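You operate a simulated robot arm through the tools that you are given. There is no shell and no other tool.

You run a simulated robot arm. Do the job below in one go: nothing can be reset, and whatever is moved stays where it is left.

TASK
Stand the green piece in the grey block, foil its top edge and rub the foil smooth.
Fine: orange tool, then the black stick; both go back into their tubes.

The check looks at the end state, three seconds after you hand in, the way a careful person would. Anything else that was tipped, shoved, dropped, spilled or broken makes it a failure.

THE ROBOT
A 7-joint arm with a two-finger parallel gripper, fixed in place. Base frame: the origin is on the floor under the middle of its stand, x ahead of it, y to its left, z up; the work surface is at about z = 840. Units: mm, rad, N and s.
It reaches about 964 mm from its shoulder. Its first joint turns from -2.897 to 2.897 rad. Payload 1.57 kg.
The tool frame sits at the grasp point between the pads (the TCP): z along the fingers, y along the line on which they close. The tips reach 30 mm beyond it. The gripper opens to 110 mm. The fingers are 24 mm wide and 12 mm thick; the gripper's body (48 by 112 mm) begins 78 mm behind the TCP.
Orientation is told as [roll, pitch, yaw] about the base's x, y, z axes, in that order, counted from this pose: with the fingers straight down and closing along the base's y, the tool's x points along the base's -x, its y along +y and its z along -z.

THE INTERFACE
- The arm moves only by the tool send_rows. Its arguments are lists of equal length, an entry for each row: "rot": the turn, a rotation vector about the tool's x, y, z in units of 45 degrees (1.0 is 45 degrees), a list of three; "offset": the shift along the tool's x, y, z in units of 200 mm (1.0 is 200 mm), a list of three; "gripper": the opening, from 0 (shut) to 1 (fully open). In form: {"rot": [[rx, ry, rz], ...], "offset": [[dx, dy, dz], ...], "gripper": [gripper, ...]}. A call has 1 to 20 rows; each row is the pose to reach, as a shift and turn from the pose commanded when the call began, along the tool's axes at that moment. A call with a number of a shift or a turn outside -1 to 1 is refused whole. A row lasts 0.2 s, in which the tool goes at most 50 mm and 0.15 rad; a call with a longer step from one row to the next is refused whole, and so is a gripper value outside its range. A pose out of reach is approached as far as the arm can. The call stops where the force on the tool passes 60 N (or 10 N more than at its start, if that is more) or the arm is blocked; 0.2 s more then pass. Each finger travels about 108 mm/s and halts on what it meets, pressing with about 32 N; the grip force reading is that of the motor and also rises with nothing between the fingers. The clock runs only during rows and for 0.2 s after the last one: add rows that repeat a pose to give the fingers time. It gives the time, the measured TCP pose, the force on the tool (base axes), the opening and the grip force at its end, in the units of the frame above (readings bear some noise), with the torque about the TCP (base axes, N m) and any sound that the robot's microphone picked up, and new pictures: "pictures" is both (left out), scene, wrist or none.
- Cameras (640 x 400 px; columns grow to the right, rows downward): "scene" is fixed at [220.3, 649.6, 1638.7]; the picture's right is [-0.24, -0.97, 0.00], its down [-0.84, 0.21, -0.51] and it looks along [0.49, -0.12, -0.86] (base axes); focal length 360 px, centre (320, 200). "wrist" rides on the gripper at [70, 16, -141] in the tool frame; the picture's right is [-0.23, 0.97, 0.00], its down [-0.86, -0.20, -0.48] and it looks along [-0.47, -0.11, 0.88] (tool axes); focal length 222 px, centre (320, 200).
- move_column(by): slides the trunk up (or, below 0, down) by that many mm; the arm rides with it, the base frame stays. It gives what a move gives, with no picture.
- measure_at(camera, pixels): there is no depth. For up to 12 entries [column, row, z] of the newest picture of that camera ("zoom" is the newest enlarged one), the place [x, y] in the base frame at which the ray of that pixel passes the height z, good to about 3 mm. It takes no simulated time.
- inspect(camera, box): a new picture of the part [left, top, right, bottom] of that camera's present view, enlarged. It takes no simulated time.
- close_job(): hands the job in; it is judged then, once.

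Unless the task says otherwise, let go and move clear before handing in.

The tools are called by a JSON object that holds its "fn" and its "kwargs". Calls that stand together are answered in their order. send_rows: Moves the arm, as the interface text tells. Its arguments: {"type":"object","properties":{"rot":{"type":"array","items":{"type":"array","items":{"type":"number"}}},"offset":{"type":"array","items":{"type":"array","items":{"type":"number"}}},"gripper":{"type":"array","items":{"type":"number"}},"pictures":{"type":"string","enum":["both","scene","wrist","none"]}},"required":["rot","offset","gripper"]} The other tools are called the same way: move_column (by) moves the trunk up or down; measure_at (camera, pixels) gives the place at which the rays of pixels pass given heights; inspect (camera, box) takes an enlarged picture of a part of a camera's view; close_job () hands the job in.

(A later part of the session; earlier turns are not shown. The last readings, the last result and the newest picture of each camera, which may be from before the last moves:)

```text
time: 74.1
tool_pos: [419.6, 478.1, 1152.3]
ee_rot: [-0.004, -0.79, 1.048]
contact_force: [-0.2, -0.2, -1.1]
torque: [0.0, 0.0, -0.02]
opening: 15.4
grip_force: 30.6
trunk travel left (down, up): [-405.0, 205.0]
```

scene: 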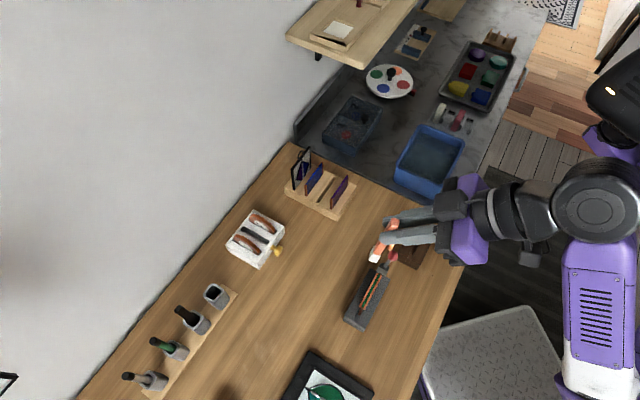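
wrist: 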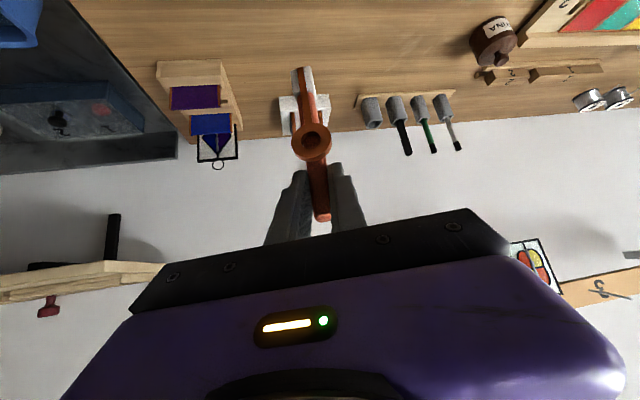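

Now I'll tip the gripper by 9° so the tool hangs vertical again, and travel halfway toward the tubes.

{"fn": "send_rows", "kwargs": {"rot": [[0, 0.04, 0], [0, 0.08, 0], [0, 0.12, 0], [0, 0.16, 0], [0, 0.2, 0]], "offset": [[-0.11, 0.06, 0.113], [-0.225, 0.12, 0.227], [-0.338, 0.18, 0.341], [-0.45, 0.24, 0.454], [-0.563, 0.3, 0.568]], "gripper": [0, 0, 0, 0, 0], "pictures": "both"}}

{"fn": "inspect", "kwargs": {"camera": "scene", "box": [250, 210, 410, 330]}}

```text
time: 75.3
tool_pos: [446.2, 648.1, 1151.7]
ee_rot: [-0.004, -0.632, 1.049]
contact_force: [0.1, -0.5, 0.6]
torque: [-0.03, 0.0, -0.02]
opening: 15.4
grip_force: 31.2
trunk travel left (down, up): [-405.0, 205.0]
```

scene: 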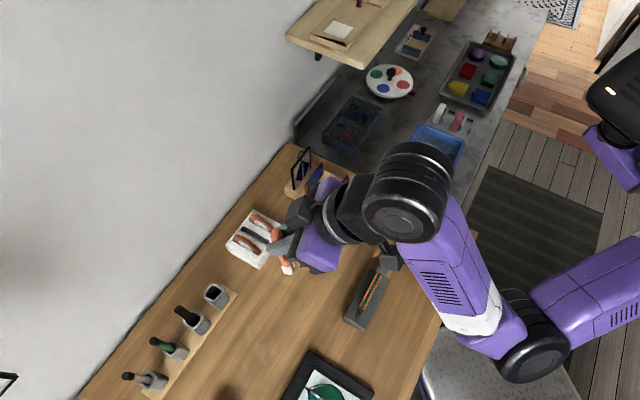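
wrist: 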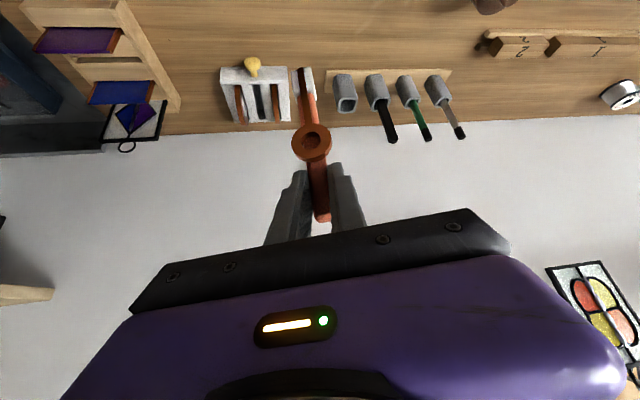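

```text
3.33 times, centred on (330, 270) of scene
```

zoom: 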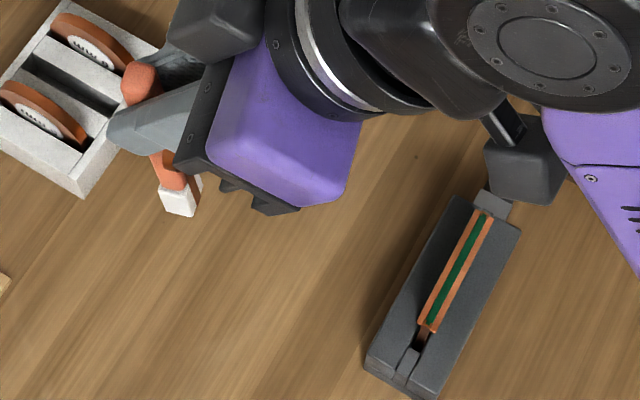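

The empty tube is visible at (345,95) in the wrist picture. I'll enlarge it to find its mouth.

{"fn": "inspect", "kwargs": {"camera": "wrist", "box": [315, 60, 395, 125]}}

{"fn": "inspect", "kwargs": {"camera": "scene", "box": [190, 270, 240, 320]}}

```text
6.15 times, centred on (355, 92) of wrist
```

zoom: 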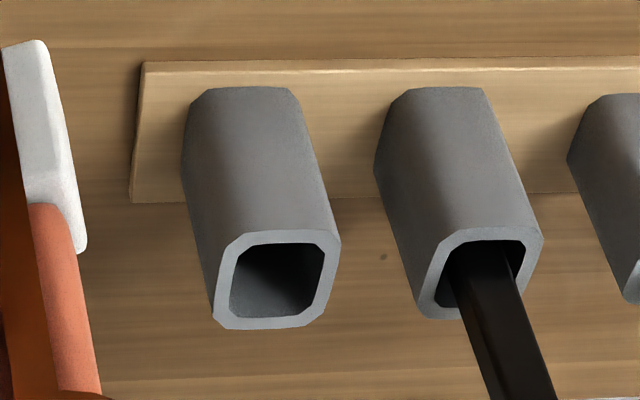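

```text
8.00 times, centred on (215, 295) of scene
```

zoom: 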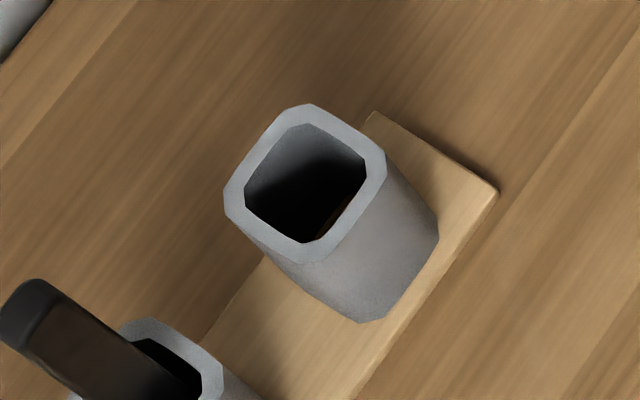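

{"fn": "measure_at", "kwargs": {"camera": "scene", "pixels": [[213.1, 292.9, 915], [213.1, 292.9, 915], [213.1, 292.9, 915], [213.1, 292.9, 915], [213.1, 292.9, 930], [213.1, 292.9, 930], [213.1, 292.9, 930], [213.1, 292.9, 930]]}}

{"fn": "measure_at", "kwargs": {"camera": "wrist", "pixels": [[348, 105.2, 915], [348, 105.2, 915], [348, 105.2, 915], [348, 105.2, 915], [348, 105.2, 930], [348, 105.2, 930], [348, 105.2, 930], [348, 105.2, 930]]}}

```text
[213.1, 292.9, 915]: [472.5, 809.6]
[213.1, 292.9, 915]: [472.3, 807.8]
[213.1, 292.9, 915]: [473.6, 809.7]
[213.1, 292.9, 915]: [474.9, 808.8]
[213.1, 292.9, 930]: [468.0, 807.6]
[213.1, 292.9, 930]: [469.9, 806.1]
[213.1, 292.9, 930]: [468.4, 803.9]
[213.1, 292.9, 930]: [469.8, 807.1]
```

```text
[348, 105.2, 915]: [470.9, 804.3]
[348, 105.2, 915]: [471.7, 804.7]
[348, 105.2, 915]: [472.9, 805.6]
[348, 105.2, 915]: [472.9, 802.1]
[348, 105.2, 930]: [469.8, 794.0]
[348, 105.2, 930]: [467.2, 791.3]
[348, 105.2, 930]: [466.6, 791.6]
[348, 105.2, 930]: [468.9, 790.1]
```

The tube mouth triangulates to (475.5, 810.5) at z≈907. I'll double-check the tool's tilt in the grip from the head's position in the wrist view.

{"fn": "inspect", "kwargs": {"camera": "wrist", "box": [280, 55, 340, 105]}}

{"fn": "inspect", "kwargs": {"camera": "wrist", "box": [280, 115, 350, 225]}}

```text
8.00 times, centred on (310, 80) of wrist
```

zoom: 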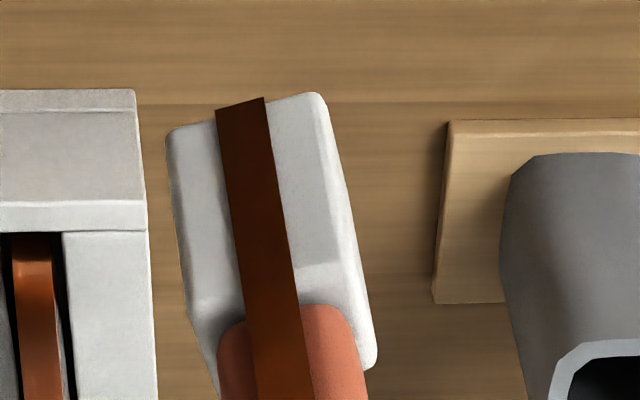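

```text
3.64 times, centred on (315, 170) of wrist
```

zoom: 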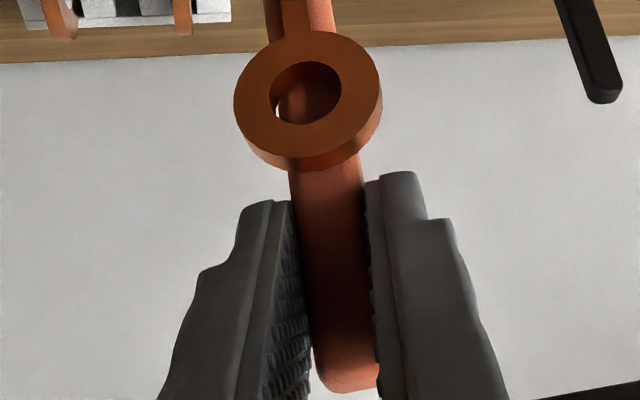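

Fitting roll, head and handle end together shows the tool slid up about 6.5 mm and tilted about 6° in the grip. I'll correct the tilt by 3° and move above the tube, staying about 85 mm above its rim.

{"fn": "send_rows", "kwargs": {"rot": [[0, -0.02, 0], [0, -0.04, 0], [0, -0.06, 0], [0, -0.069, 0], [0, -0.069, 0]], "offset": [[-0.11, 0.06, 0.12], [-0.22, 0.12, 0.24], [-0.33, 0.18, 0.36], [-0.44, 0.24, 0.48], [-0.5105, 0.2775, 0.5595]], "gripper": [0, 0, 0, 0, 0], "pictures": "both"}}

{"fn": "inspect", "kwargs": {"camera": "wrist", "box": [250, 0, 370, 80]}}

{"fn": "inspect", "kwargs": {"camera": "scene", "box": [165, 235, 245, 315]}}

```text
time: 76.5
tool_pos: [476.0, 804.6, 1121.0]
ee_rot: [-0.003, -0.684, 1.049]
contact_force: [-0.1, 0.5, -0.1]
torque: [0.02, -0.01, 0.03]
opening: 15.2
grip_force: 31.4
trunk travel left (down, up): [-405.0, 205.0]
```

scene: 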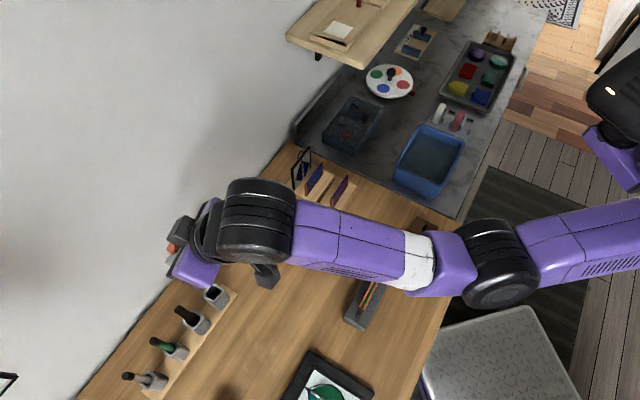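
wrist: 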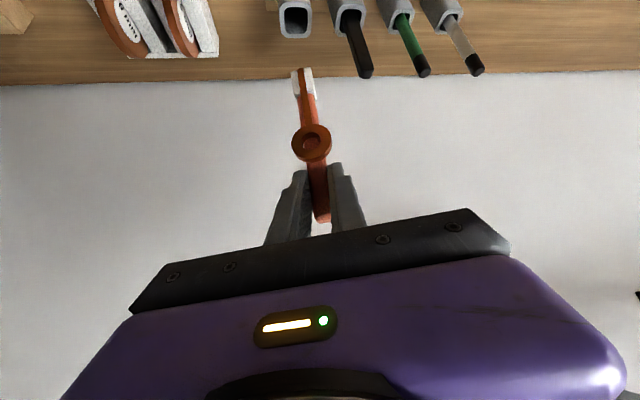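

```text
5.00 times, centred on (310, 40) of wrist
```

zoom: 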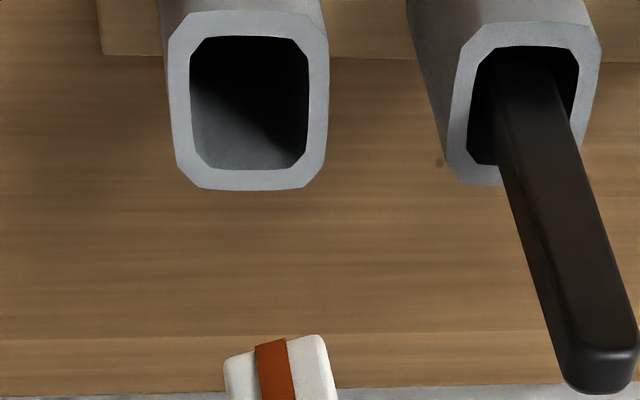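

```text
5.00 times, centred on (205, 275) of scene
```

zoom: 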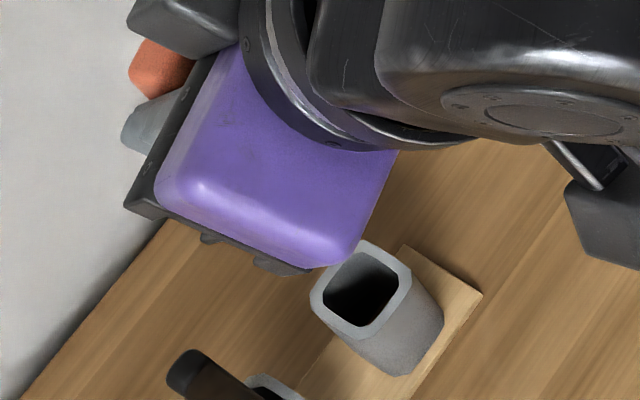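

The mouth appears exactly where predicted (296,21); I need to shift 2 mm back and 3.5 mm sideways. I'll do that and descend to about 13 mm above the rim.

{"fn": "send_rows", "kwargs": {"rot": [[0, 0, 0], [0, 0, 0], [0, 0, 0], [0, 0, 0]], "offset": [[0.0078, 0.0175, -0.0063], [0.08, 0.0175, 0.083], [0.16, 0.0175, 0.18], [0.2353, 0.0175, 0.2727]], "gripper": [0, 0, 0, 0], "pictures": "both"}}

{"fn": "inspect", "kwargs": {"camera": "wrist", "box": [250, 20, 370, 100]}}

{"fn": "inspect", "kwargs": {"camera": "scene", "box": [165, 245, 245, 325]}}

```text
time: 77.5
tool_pos: [470.6, 802.9, 1048.6]
ee_rot: [-0.002, -0.689, 1.047]
contact_force: [-0.6, 0.3, 0.3]
torque: [0.0, -0.01, -0.01]
opening: 15.4
grip_force: 31.1
trunk travel left (down, up): [-405.0, 205.0]
```

scene: 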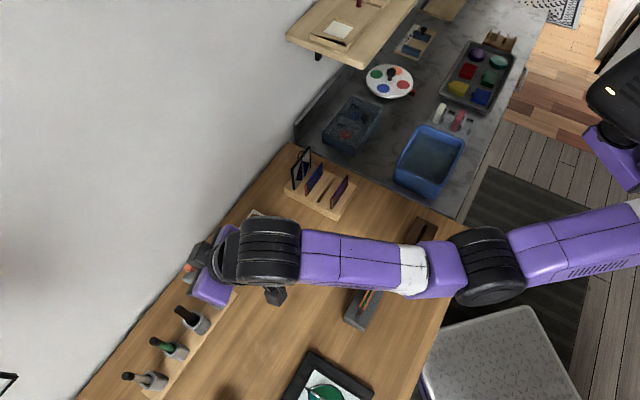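
wrist: 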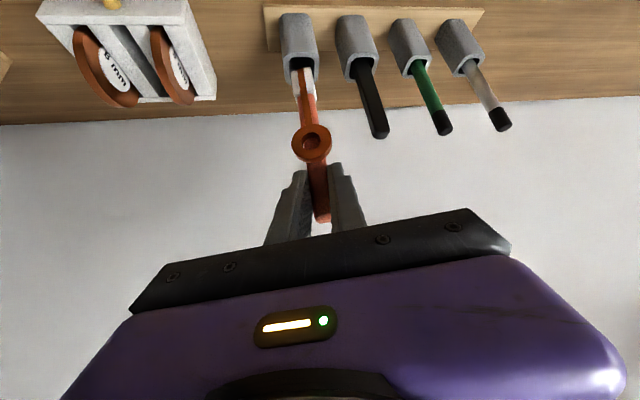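

```text
5.00 times, centred on (310, 60) of wrist
```

zoom: 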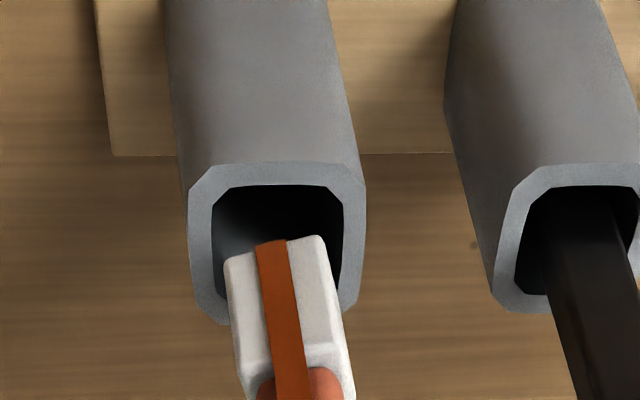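

```text
5.00 times, centred on (205, 285) of scene
```

zoom: 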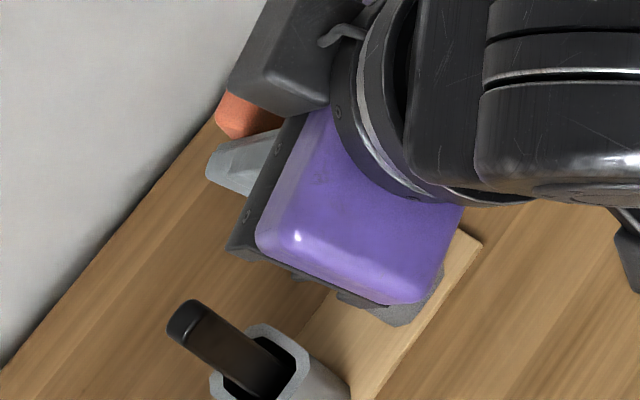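

The head is centred over the mouth within about 2 mm. I'll nudge 1.5 mm outward and insert slowly while watching the force.

{"fn": "send_rows", "kwargs": {"rot": [[0, 0, 0], [0, 0, 0], [0, 0, 0], [0, 0, 0], [0, 0, 0]], "offset": [[-0.0058, 0, 0.0048], [0.0259, 0, 0.0434], [0.0575, 0, 0.0821], [0.0892, 0, 0.1208], [0.121, 0, 0.1595]], "gripper": [0, 0, 0, 0, 0], "pictures": "wrist"}}

{"fn": "inspect", "kwargs": {"camera": "wrist", "box": [250, 50, 370, 130]}}

```text
time: 78.7
tool_pos: [472.0, 804.8, 1008.4]
ee_rot: [-0.003, -0.687, 1.049]
contact_force: [-0.4, -0.6, -1.0]
torque: [0.02, -0.02, 0.0]
opening: 15.2
grip_force: 30.6
trunk travel left (down, up): [-405.0, 205.0]
```

wrist: 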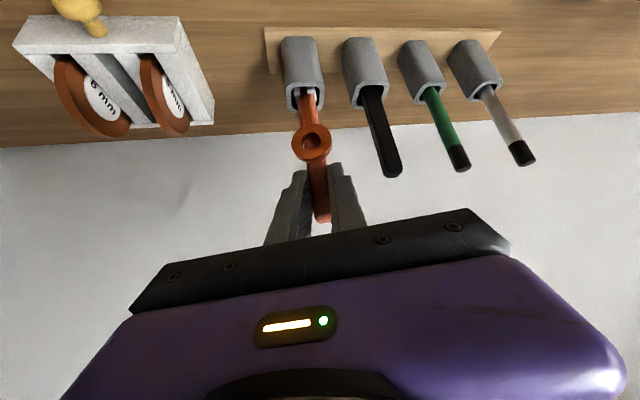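

```text
5.00 times, centred on (310, 90) of wrist
```

zoom: 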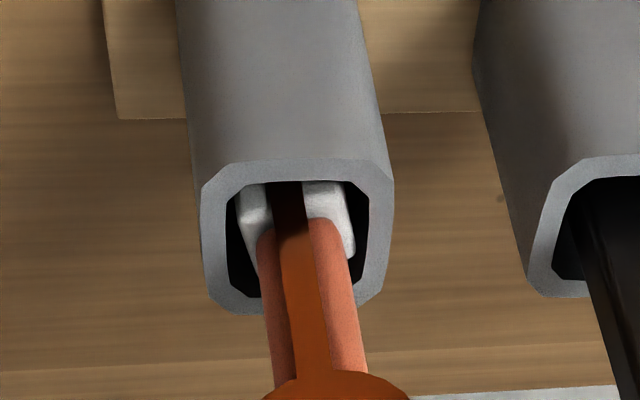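

Inserted 27 mm with no contact force. I'm lowering the rest of the way, slowing near the floor.

{"fn": "send_rows", "kwargs": {"rot": [[0, 0, 0], [0, 0, 0], [0, 0, 0], [0, 0, 0], [0, 0, 0]], "offset": [[0.0285, 0, 0.0348], [0.057, 0, 0.0696], [0.079, 0, 0.0967], [0.0887, 0, 0.1083], [0.0934, 0, 0.1141]], "gripper": [0, 0, 0, 0, 0], "pictures": "wrist"}}

{"fn": "inspect", "kwargs": {"camera": "wrist", "box": [250, 70, 370, 160]}}

```text
time: 79.9
tool_pos: [471.0, 804.7, 980.0]
ee_rot: [-0.003, -0.688, 1.049]
contact_force: [2.7, -3.2, 1.1]
torque: [-0.25, -0.22, -0.07]
opening: 15.4
grip_force: 31.4
trunk travel left (down, up): [-405.0, 205.0]
```

wrist: 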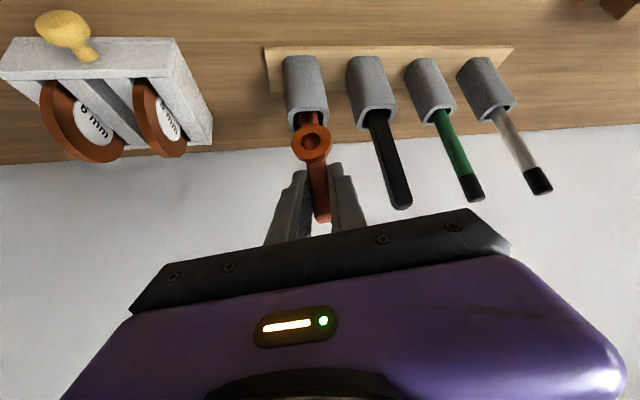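

```text
4.44 times, centred on (310, 115) of wrist
```

zoom: 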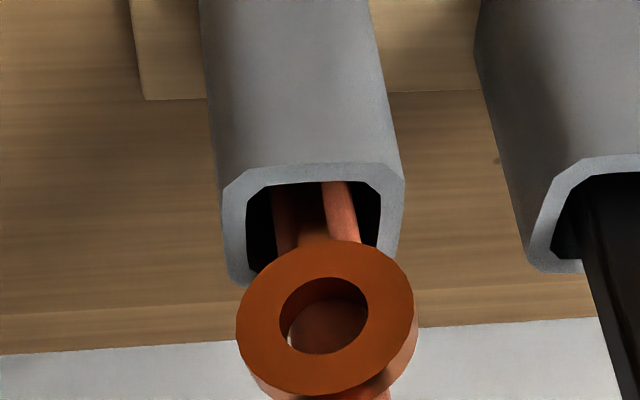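

A light 4 N side contact at z=980; the tool is almost seated. I'll shift 1.5 mm away from the wall and lower 3 mm more.

{"fn": "send_rows", "kwargs": {"rot": [[0, 0, 0], [0, 0, 0], [0, 0, 0]], "offset": [[0, -0.0085, 0], [0.0055, -0.0085, 0.0066], [0.0095, -0.0085, 0.0116]], "gripper": [0, 0, 0], "pictures": "none"}}

```text
time: 80.7
tool_pos: [471.6, 804.5, 977.6]
ee_rot: [-0.002, -0.687, 1.048]
contact_force: [-1.3, -1.9, 4.7]
torque: [-0.15, 0.08, 0.02]
opening: 15.2
grip_force: 30.9
trunk travel left (down, up): [-405.0, 205.0]
```

4.7 N upward: it is standing on the tube floor. I'm opening the fingers and backing out along the finger direction.

{"fn": "send_rows", "kwargs": {"rot": [[0, 0, 0], [0, 0, 0], [0, 0, 0], [0, 0, 0], [0, 0, 0], [0, 0, 0]], "offset": [[0, 0, 0], [0, 0, 0], [0, 0, -0.1], [0, 0, -0.25], [0, 0, -0.42], [0, 0, -0.55]], "gripper": [0.2, 0.38, 0.38, 0.38, 0.38, 0.38], "pictures": "both"}}

{"fn": "inspect", "kwargs": {"camera": "wrist", "box": [260, 40, 400, 190]}}

{"fn": "inspect", "kwargs": {"camera": "scene", "box": [165, 245, 245, 325]}}

```text
time: 82.1
tool_pos: [438.1, 739.3, 1061.1]
ee_rot: [-0.003, -0.687, 1.047]
contact_force: [0.3, 0.6, -0.3]
torque: [-0.01, 0.0, 0.0]
opening: 41.9
grip_force: 0.0
trunk travel left (down, up): [-405.0, 205.0]
```

scene: 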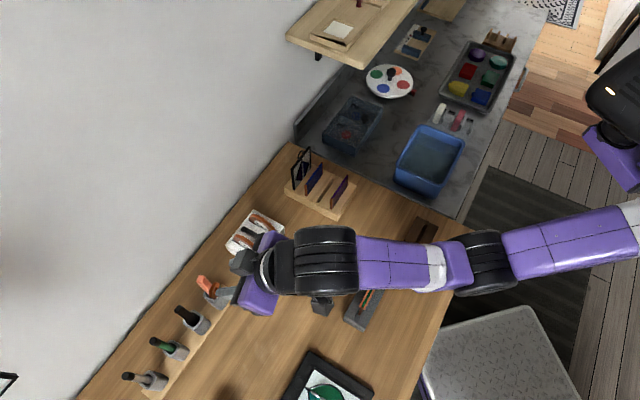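
wrist: 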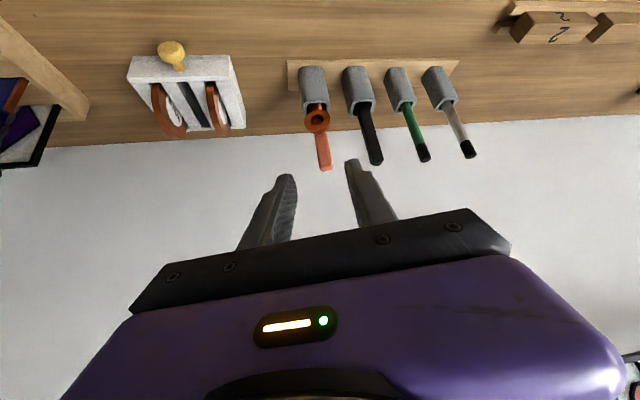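

```text
2.67 times, centred on (330, 115) of wrist
```

zoom: 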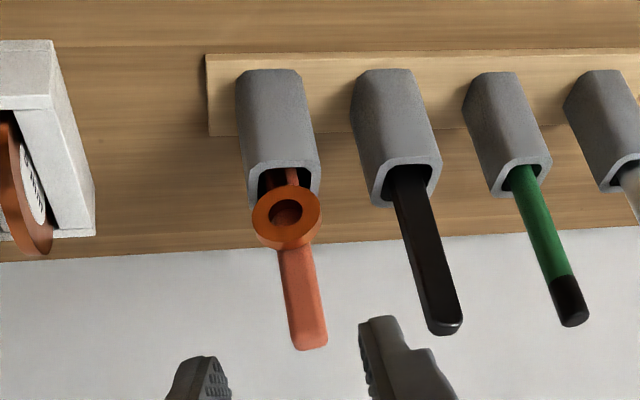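

```text
5.00 times, centred on (205, 285) of scene
```

zoom: 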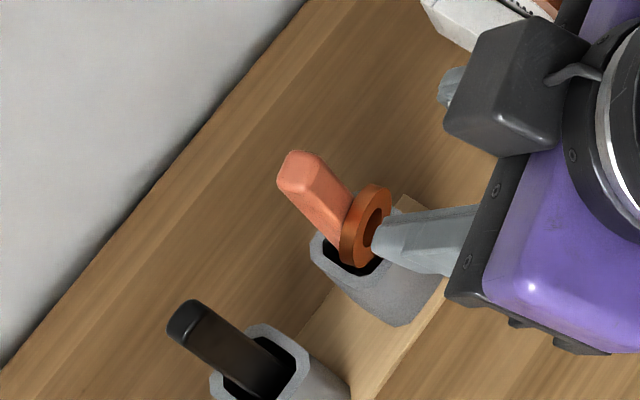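

The orange tool is back in its tube and everything stands as before. Next is the black stick, which is further out: top at about (434,859,989). I'll retreat, then lower the trunk to gain reach.

{"fn": "send_rows", "kwargs": {"rot": [[0, 0, 0], [0, 0, 0], [0, 0, 0]], "offset": [[0.11, -0.027, -0.14], [0.225, -0.055, -0.28], [0.341, -0.083, -0.409]], "gripper": [0.38, 0.38, 0.38], "pictures": "none"}}

{"fn": "move_column", "kwargs": {"by": -80}}

```text
time: 82.9
tool_pos: [403.4, 643.0, 1082.0]
ee_rot: [-0.005, -0.685, 1.049]
contact_force: [-0.6, 0.9, 0.2]
torque: [-0.02, 0.04, 0.0]
opening: 41.7
grip_force: 0.1
trunk travel left (down, up): [-405.0, 205.0]
```

```text
time: 84.1
tool_pos: [401.1, 643.0, 1002.9]
ee_rot: [-0.002, -0.687, 1.049]
contact_force: [-0.1, -0.1, 0.5]
torque: [-0.04, 0.0, -0.02]
opening: 41.7
grip_force: 0.0
trunk travel left (down, up): [-325.0, 285.0]
```

Trunk is down 80 mm more. I'm turning back to yaw 45°, then tilting to 62° while moving in front of the black stick.

{"fn": "send_rows", "kwargs": {"rot": [[0.07, 0, 0.086], [0.14, 0, 0.172], [0.211, 0, 0.258]], "offset": [[0, 0, 0], [0, 0, 0], [0, 0, 0]], "gripper": [0.38, 0.38, 0.38], "pictures": "none"}}

{"fn": "send_rows", "kwargs": {"rot": [[0, -0.12, 0], [0, -0.25, 0], [0, -0.38, 0], [0, -0.502, 0], [0, -0.502, 0]], "offset": [[-0.06, 0.13, 0.025], [-0.12, 0.26, 0.055], [-0.18, 0.4, 0.085], [-0.24, 0.54, 0.11], [-0.2925, 0.6445, 0.13]], "gripper": [0.38, 0.38, 0.38, 0.38, 0.38], "pictures": "both"}}

{"fn": "inspect", "kwargs": {"camera": "wrist", "box": [240, 40, 400, 200]}}

```text
time: 84.9
tool_pos: [402.7, 642.3, 1001.7]
ee_rot: [-0.004, -0.686, 0.786]
contact_force: [-0.1, 0.1, 0.3]
torque: [0.01, 0.0, 0.0]
opening: 41.6
grip_force: 0.1
trunk travel left (down, up): [-325.0, 285.0]
```

```text
time: 86.1
tool_pos: [354.1, 777.4, 1021.7]
ee_rot: [-0.002, -1.083, 0.787]
contact_force: [0.5, -0.2, 0.0]
torque: [0.01, 0.03, 0.0]
opening: 41.9
grip_force: 0.0
trunk travel left (down, up): [-325.0, 285.0]
```

scene: 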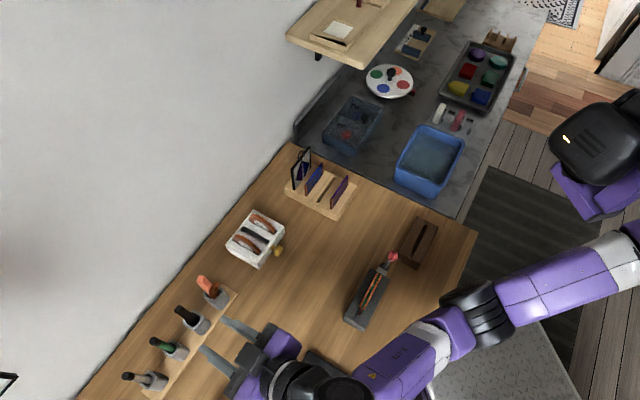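
wrist: 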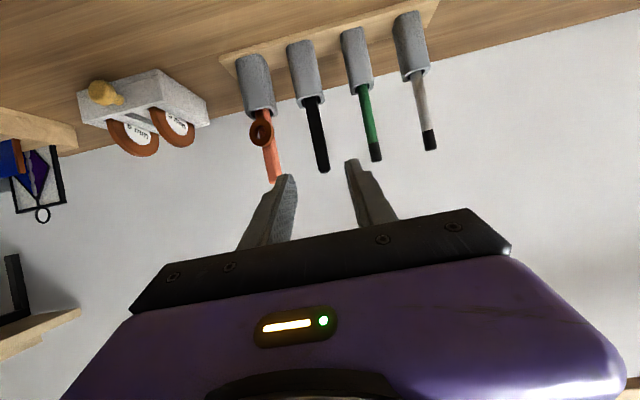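

```text
2.50 times, centred on (320, 120) of wrist
```

zoom: 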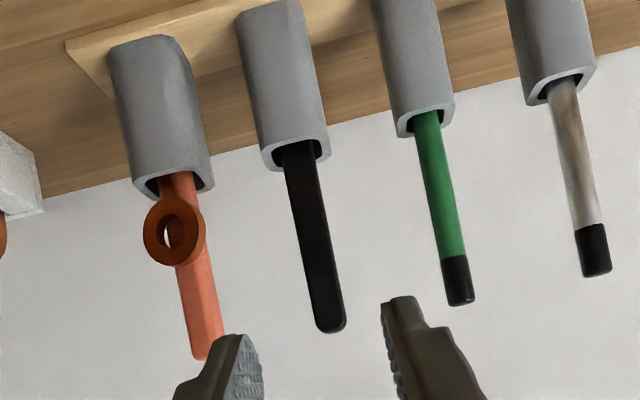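

The black stick is centred between the fingers (wrist (320,140)), its axis at u≈-297.5. I'll move to a pre-grasp 60 mm short of it.

{"fn": "send_rows", "kwargs": {"rot": [[0, 0, 0], [0, 0, 0], [0, 0, 0]], "offset": [[-0.0088, -0.009, 0.128], [-0.0175, -0.009, 0.257], [-0.0175, -0.009, 0.257]], "gripper": [0.38, 0.38, 0.38], "pictures": "both"}}

{"fn": "inspect", "kwargs": {"camera": "wrist", "box": [240, 60, 400, 210]}}

{"fn": "inspect", "kwargs": {"camera": "scene", "box": [150, 265, 250, 365]}}

```text
time: 86.9
tool_pos: [387.9, 809.3, 998.9]
ee_rot: [-0.005, -1.08, 0.792]
contact_force: [0.3, -1.3, 0.3]
torque: [-0.01, 0.01, -0.02]
opening: 41.7
grip_force: 0.1
trunk travel left (down, up): [-325.0, 285.0]
```

scene: 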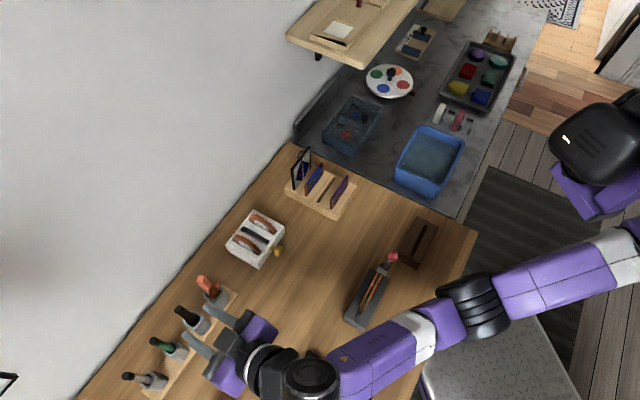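
wrist: 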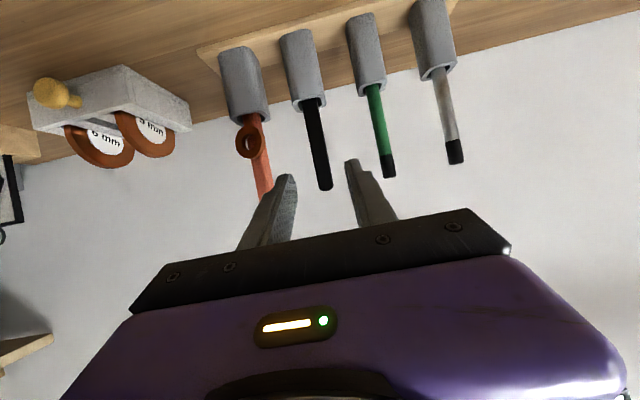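

```text
2.67 times, centred on (320, 135) of wrist
```

zoom: 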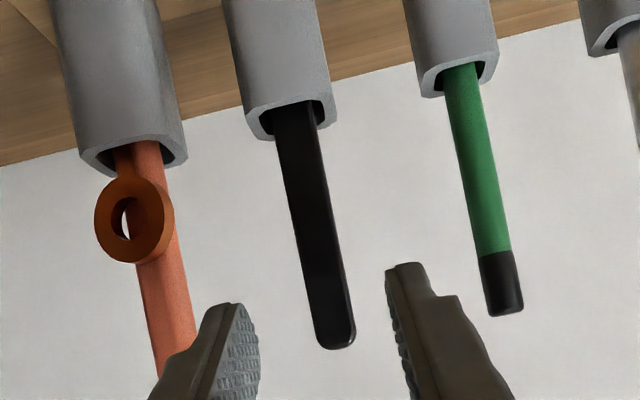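

```text
4.00 times, centred on (200, 315) of scene
```

zoom: 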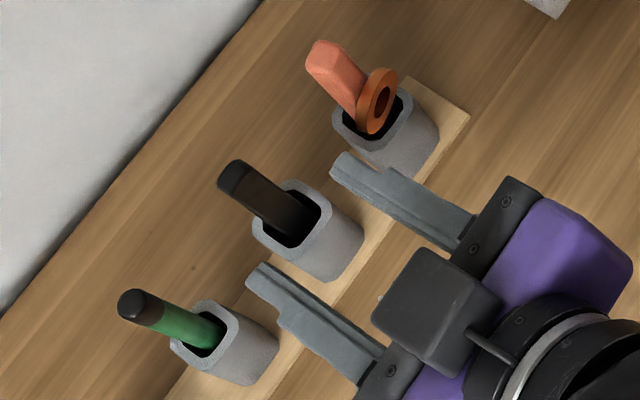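

Geometry confirmed: the stick axis passes exactly between the fingers, 15 mm wide, top at z≈993. I'm advancing the last 60 mm.

{"fn": "send_rows", "kwargs": {"rot": [[0, 0, 0], [0, 0, 0], [0, 0, 0], [0, 0, 0]], "offset": [[0, 0, 0.1], [0, 0, 0.2], [0, 0, 0.27], [0, 0, 0.3]], "gripper": [0.38, 0.38, 0.38, 0.38], "pictures": "both"}}

{"fn": "inspect", "kwargs": {"camera": "wrist", "box": [240, 60, 400, 220]}}

{"fn": "inspect", "kwargs": {"camera": "scene", "box": [150, 265, 250, 365]}}

```text
time: 87.9
tool_pos: [426.0, 848.2, 969.9]
ee_rot: [-0.003, -1.081, 0.79]
contact_force: [-0.6, 0.2, 0.2]
torque: [-0.01, -0.01, -0.01]
opening: 41.8
grip_force: 0.1
trunk travel left (down, up): [-325.0, 285.0]
```

scene: 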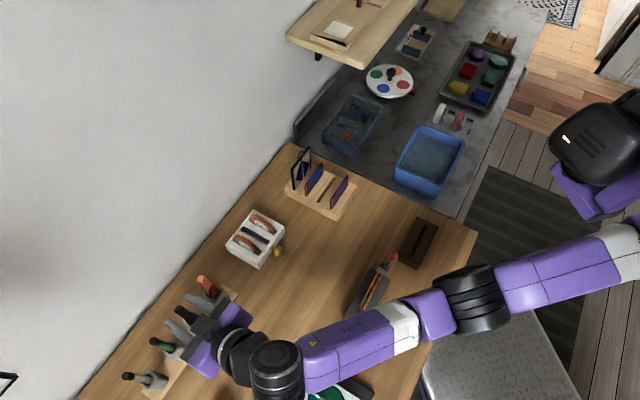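
wrist: 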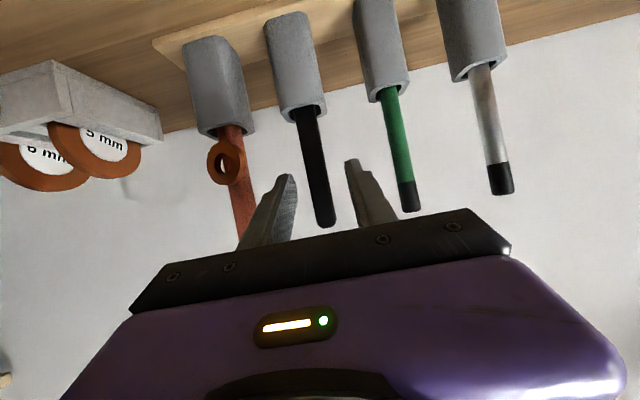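

```text
2.50 times, centred on (320, 140) of wrist
```

zoom: 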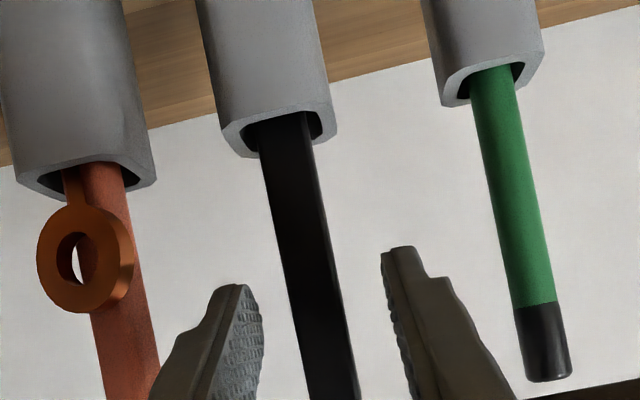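

```text
4.00 times, centred on (200, 315) of scene
```

zoom: 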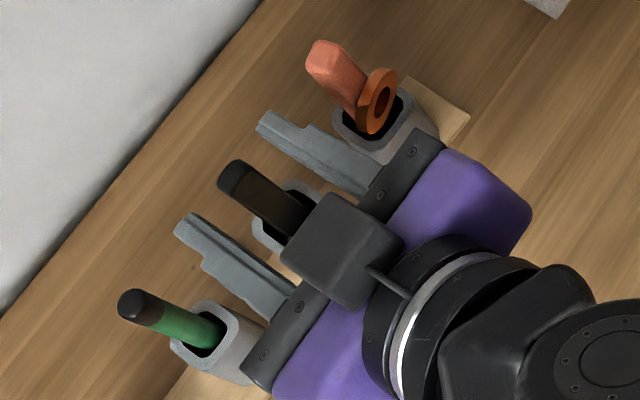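

The stick is between the fingers with clearance on both sides. I'm closing on it.

{"fn": "send_rows", "kwargs": {"rot": [[0, 0, 0], [0, 0, 0], [0, 0, 0]], "offset": [[0, 0, 0], [0, 0, 0], [0, 0, 0]], "gripper": [0.2, 0.0, 0.0], "pictures": "wrist"}}

{"fn": "inspect", "kwargs": {"camera": "wrist", "box": [240, 60, 400, 240]}}

```text
time: 88.7
tool_pos: [425.8, 848.5, 968.9]
ee_rot: [-0.003, -1.08, 0.789]
contact_force: [-0.1, 0.3, 0.6]
torque: [0.06, -0.01, 0.0]
opening: 16.6
grip_force: 32.5
trunk travel left (down, up): [-325.0, 285.0]
```

wrist: 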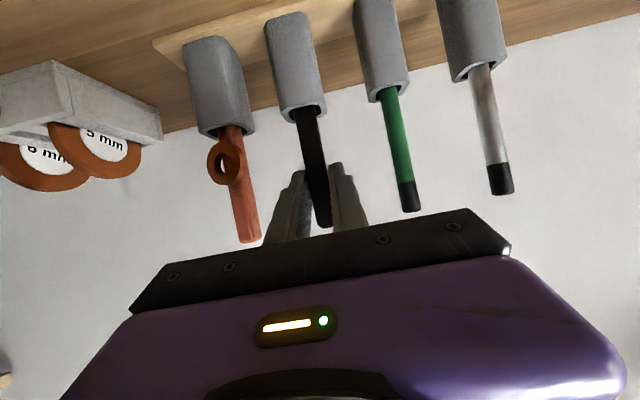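

```text
2.22 times, centred on (320, 150) of wrist
```

zoom: 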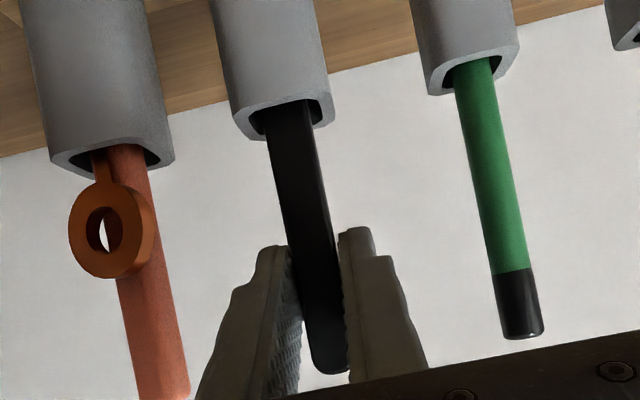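

Held at 16.6 mm, 32.5 N. I'm lifting straight up 110 mm.

{"fn": "send_rows", "kwargs": {"rot": [[0, 0, 0], [0, 0, 0], [0, 0, 0], [0, 0, 0], [0, 0, 0], [0, 0, 0]], "offset": [[-0.05, 0, -0.0267], [-0.14, 0, -0.0747], [-0.23, 0, -0.1227], [-0.32, 0, -0.1707], [-0.41, 0, -0.2187], [-0.4853, 0, -0.259]], "gripper": [0, 0, 0, 0, 0, 0], "pictures": "both"}}

{"fn": "inspect", "kwargs": {"camera": "wrist", "box": [240, 30, 400, 240]}}

{"fn": "inspect", "kwargs": {"camera": "scene", "box": [150, 245, 250, 345]}}

```text
time: 90.1
tool_pos: [427.2, 847.1, 1081.2]
ee_rot: [-0.004, -1.081, 0.79]
contact_force: [-0.1, 1.2, 0.0]
torque: [-0.01, -0.01, 0.01]
opening: 16.6
grip_force: 31.9
trunk travel left (down, up): [-325.0, 285.0]
```

scene: 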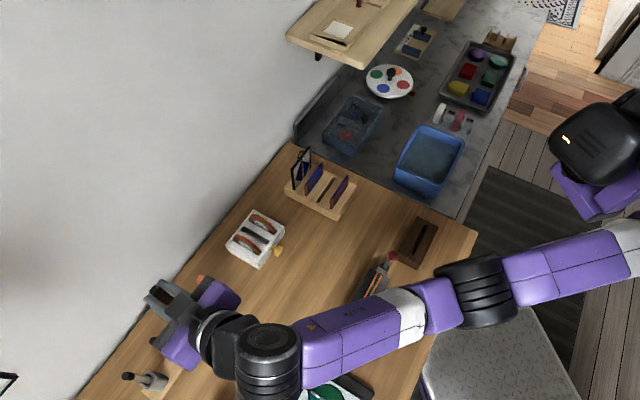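
wrist: 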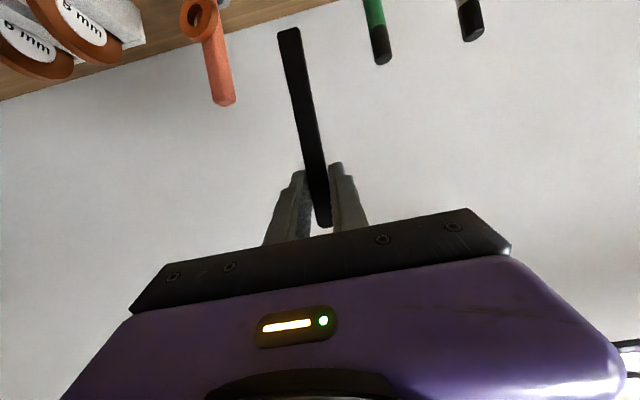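

```text
1.90 times, centred on (320, 135) of wrist
```

zoom: 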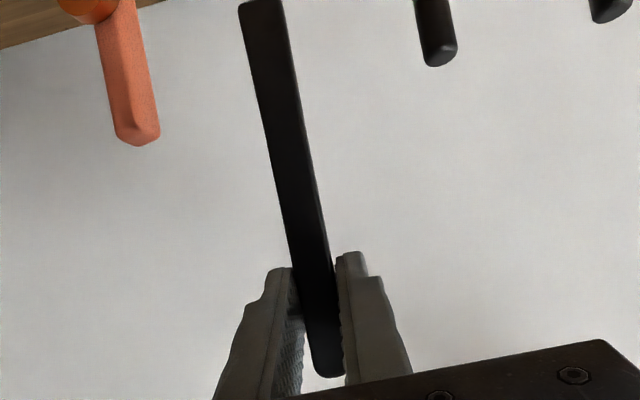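

```text
4.00 times, centred on (200, 295) of scene
```

zoom: 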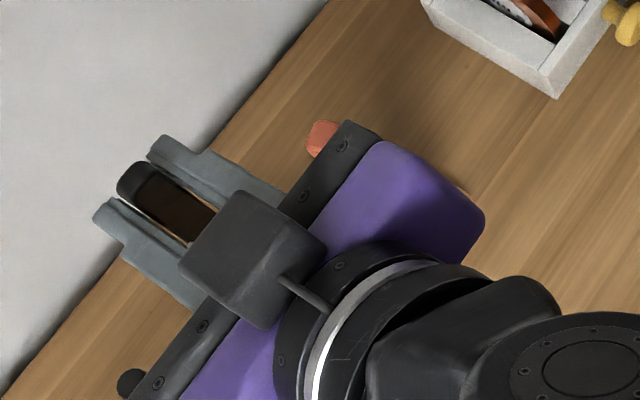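

The stick is out; its flat end is about 127 mm below the TCP. I'll back away from the tubes first and then carry it over to the block.

{"fn": "send_rows", "kwargs": {"rot": [[0, 0, 0], [0, 0, 0], [0, 0, 0], [0, 0, 0]], "offset": [[0.05, 0, -0.2], [0.1, 0, -0.4], [0.1825, -0.15, -0.5545], [0.265, -0.3, -0.709]], "gripper": [0, 0, 0, 0], "pictures": "none"}}

{"fn": "send_rows", "kwargs": {"rot": [[0, 0, 0], [0, 0, 0], [0, 0, 0], [0, 0, 0], [0, 0, 0]], "offset": [[0.06, -0.125, -0.11], [0.13, -0.25, -0.22], [0.21, -0.375, -0.33], [0.3, -0.5, -0.43], [0.388, -0.625, -0.5155]], "gripper": [0, 0, 0, 0, 0], "pictures": "both"}}

{"fn": "inspect", "kwargs": {"camera": "scene", "box": [335, 260, 415, 330]}}

```text
time: 91.1
tool_pos: [363.6, 700.2, 1096.0]
ee_rot: [-0.005, -1.08, 0.79]
contact_force: [0.5, 0.0, 0.3]
torque: [-0.02, -0.02, 0.0]
opening: 16.9
grip_force: 32.4
trunk travel left (down, up): [-325.0, 285.0]
```

```text
time: 92.3
tool_pos: [363.3, 522.0, 1078.8]
ee_rot: [-0.006, -1.079, 0.79]
contact_force: [0.6, 0.3, -0.5]
torque: [0.01, -0.01, -0.03]
opening: 16.5
grip_force: 32.4
trunk travel left (down, up): [-325.0, 285.0]
```

scene: 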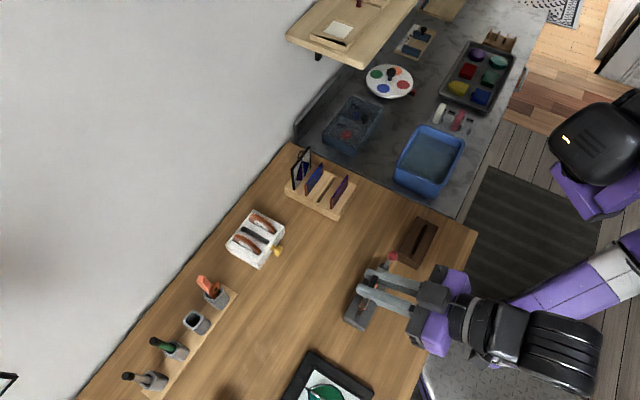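
wrist: 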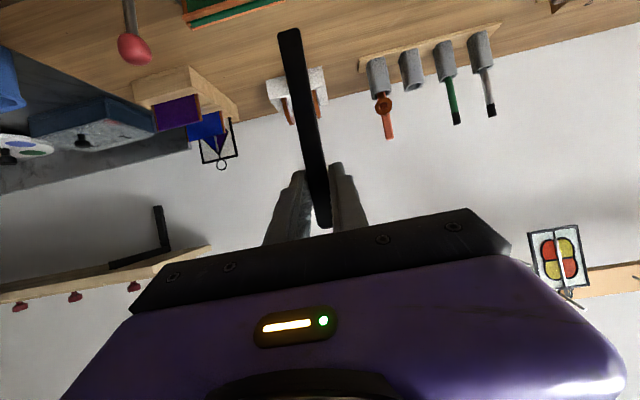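

```text
5.71 times, centred on (375, 295) of scene
```

zoom: 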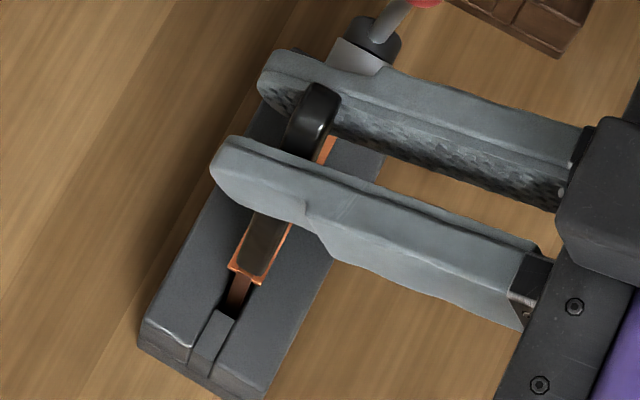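

The stick's end is above the near end of the foiled edge. I'll shift 1.5 mm toward the robot and lower toward contact.

{"fn": "send_rows", "kwargs": {"rot": [[0, 0, 0], [0, 0, 0], [0, 0, 0], [0, 0, 0]], "offset": [[0.0388, 0, 0.0122], [0.0741, 0, 0.031], [0.0917, 0, 0.0405], [0.1006, 0, 0.0452]], "gripper": [0, 0, 0, 0], "pictures": "both"}}

{"fn": "inspect", "kwargs": {"camera": "scene", "box": [340, 275, 390, 325]}}

{"fn": "inspect", "kwargs": {"camera": "wrist", "box": [230, 0, 350, 75]}}

```text
time: 93.3
tool_pos: [361.3, 519.4, 1058.0]
ee_rot: [-0.004, -1.08, 0.789]
contact_force: [0.4, 0.5, 0.1]
torque: [0.0, -0.04, 0.0]
opening: 16.4
grip_force: 31.5
trunk travel left (down, up): [-325.0, 285.0]
```

scene: 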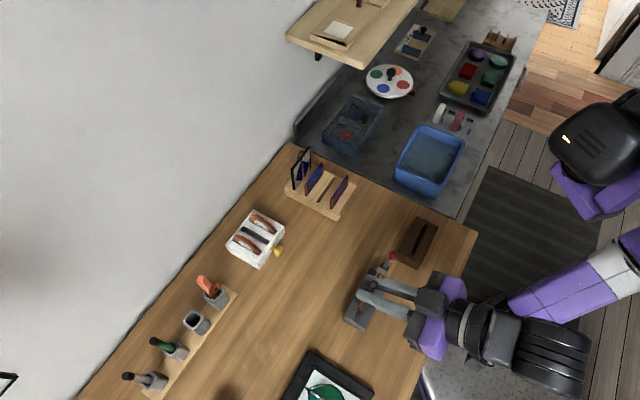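
wrist: 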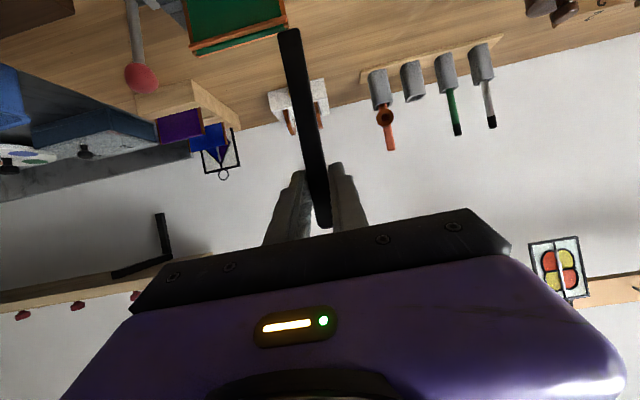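

```text
8.00 times, centred on (365, 300) of scene
```

zoom: 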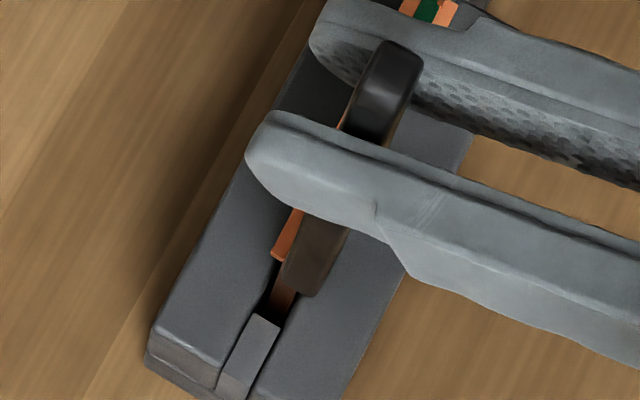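

```text
5.33 times, centred on (290, 38) of wrist
```

zoom: 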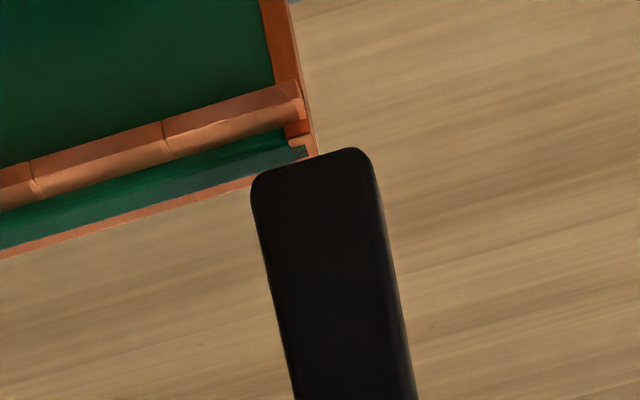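

The stick is about 3 mm too near the robot relative to the glass line and roughly 4–5 mm above it. I'll correct and lower until I feel contact.

{"fn": "send_rows", "kwargs": {"rot": [[0, 0, 0], [0, 0, 0], [0, 0, 0], [0, 0, 0]], "offset": [[-0.007, 0.02, 0.0132], [0.004, 0.02, 0.0191], [0.0106, 0.02, 0.0227], [0.015, 0.02, 0.025]], "gripper": [0, 0, 0, 0], "pictures": "both"}}

{"fn": "inspect", "kwargs": {"camera": "scene", "box": [340, 275, 390, 325]}}

{"fn": "inspect", "kwargs": {"camera": "wrist", "box": [230, 0, 350, 75]}}

```text
time: 94.3
tool_pos: [358.9, 525.3, 1053.0]
ee_rot: [-0.004, -1.081, 0.789]
contact_force: [0.4, 0.6, -0.3]
torque: [0.03, 0.0, 0.0]
opening: 16.7
grip_force: 32.0
trunk travel left (down, up): [-325.0, 285.0]
```

scene: 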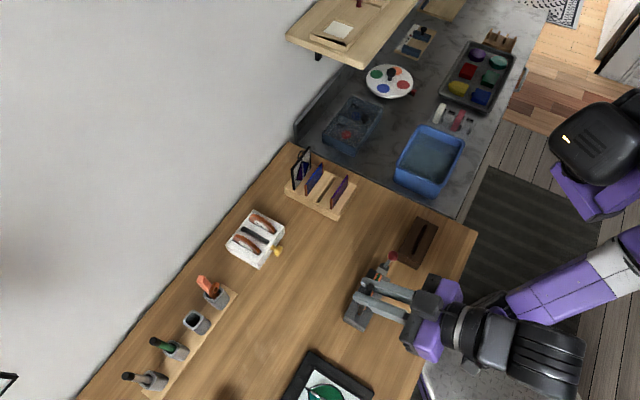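
wrist: 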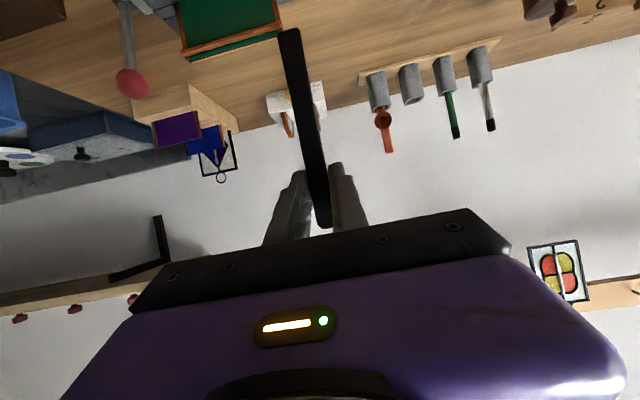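

```text
8.00 times, centred on (365, 300) of scene
```

zoom: 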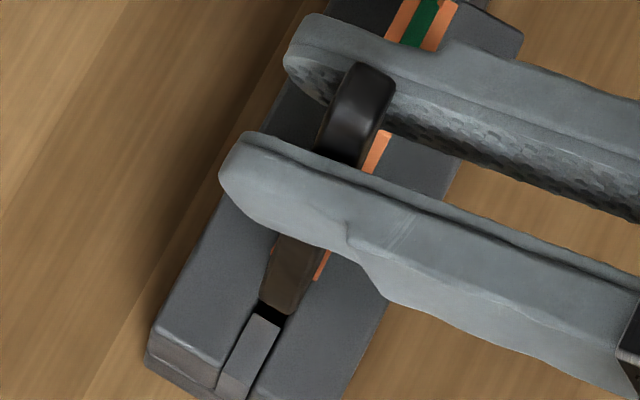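

```text
5.33 times, centred on (290, 38) of wrist
```

zoom: 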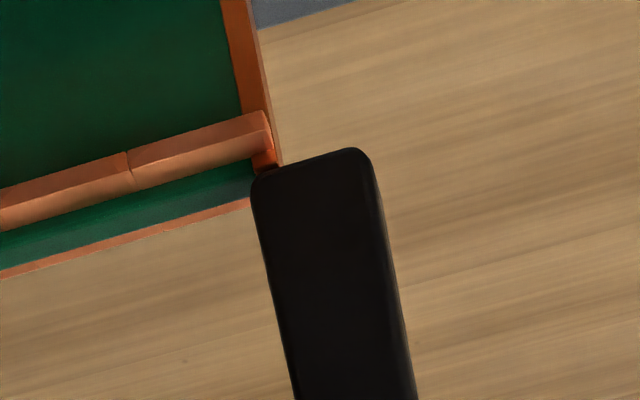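

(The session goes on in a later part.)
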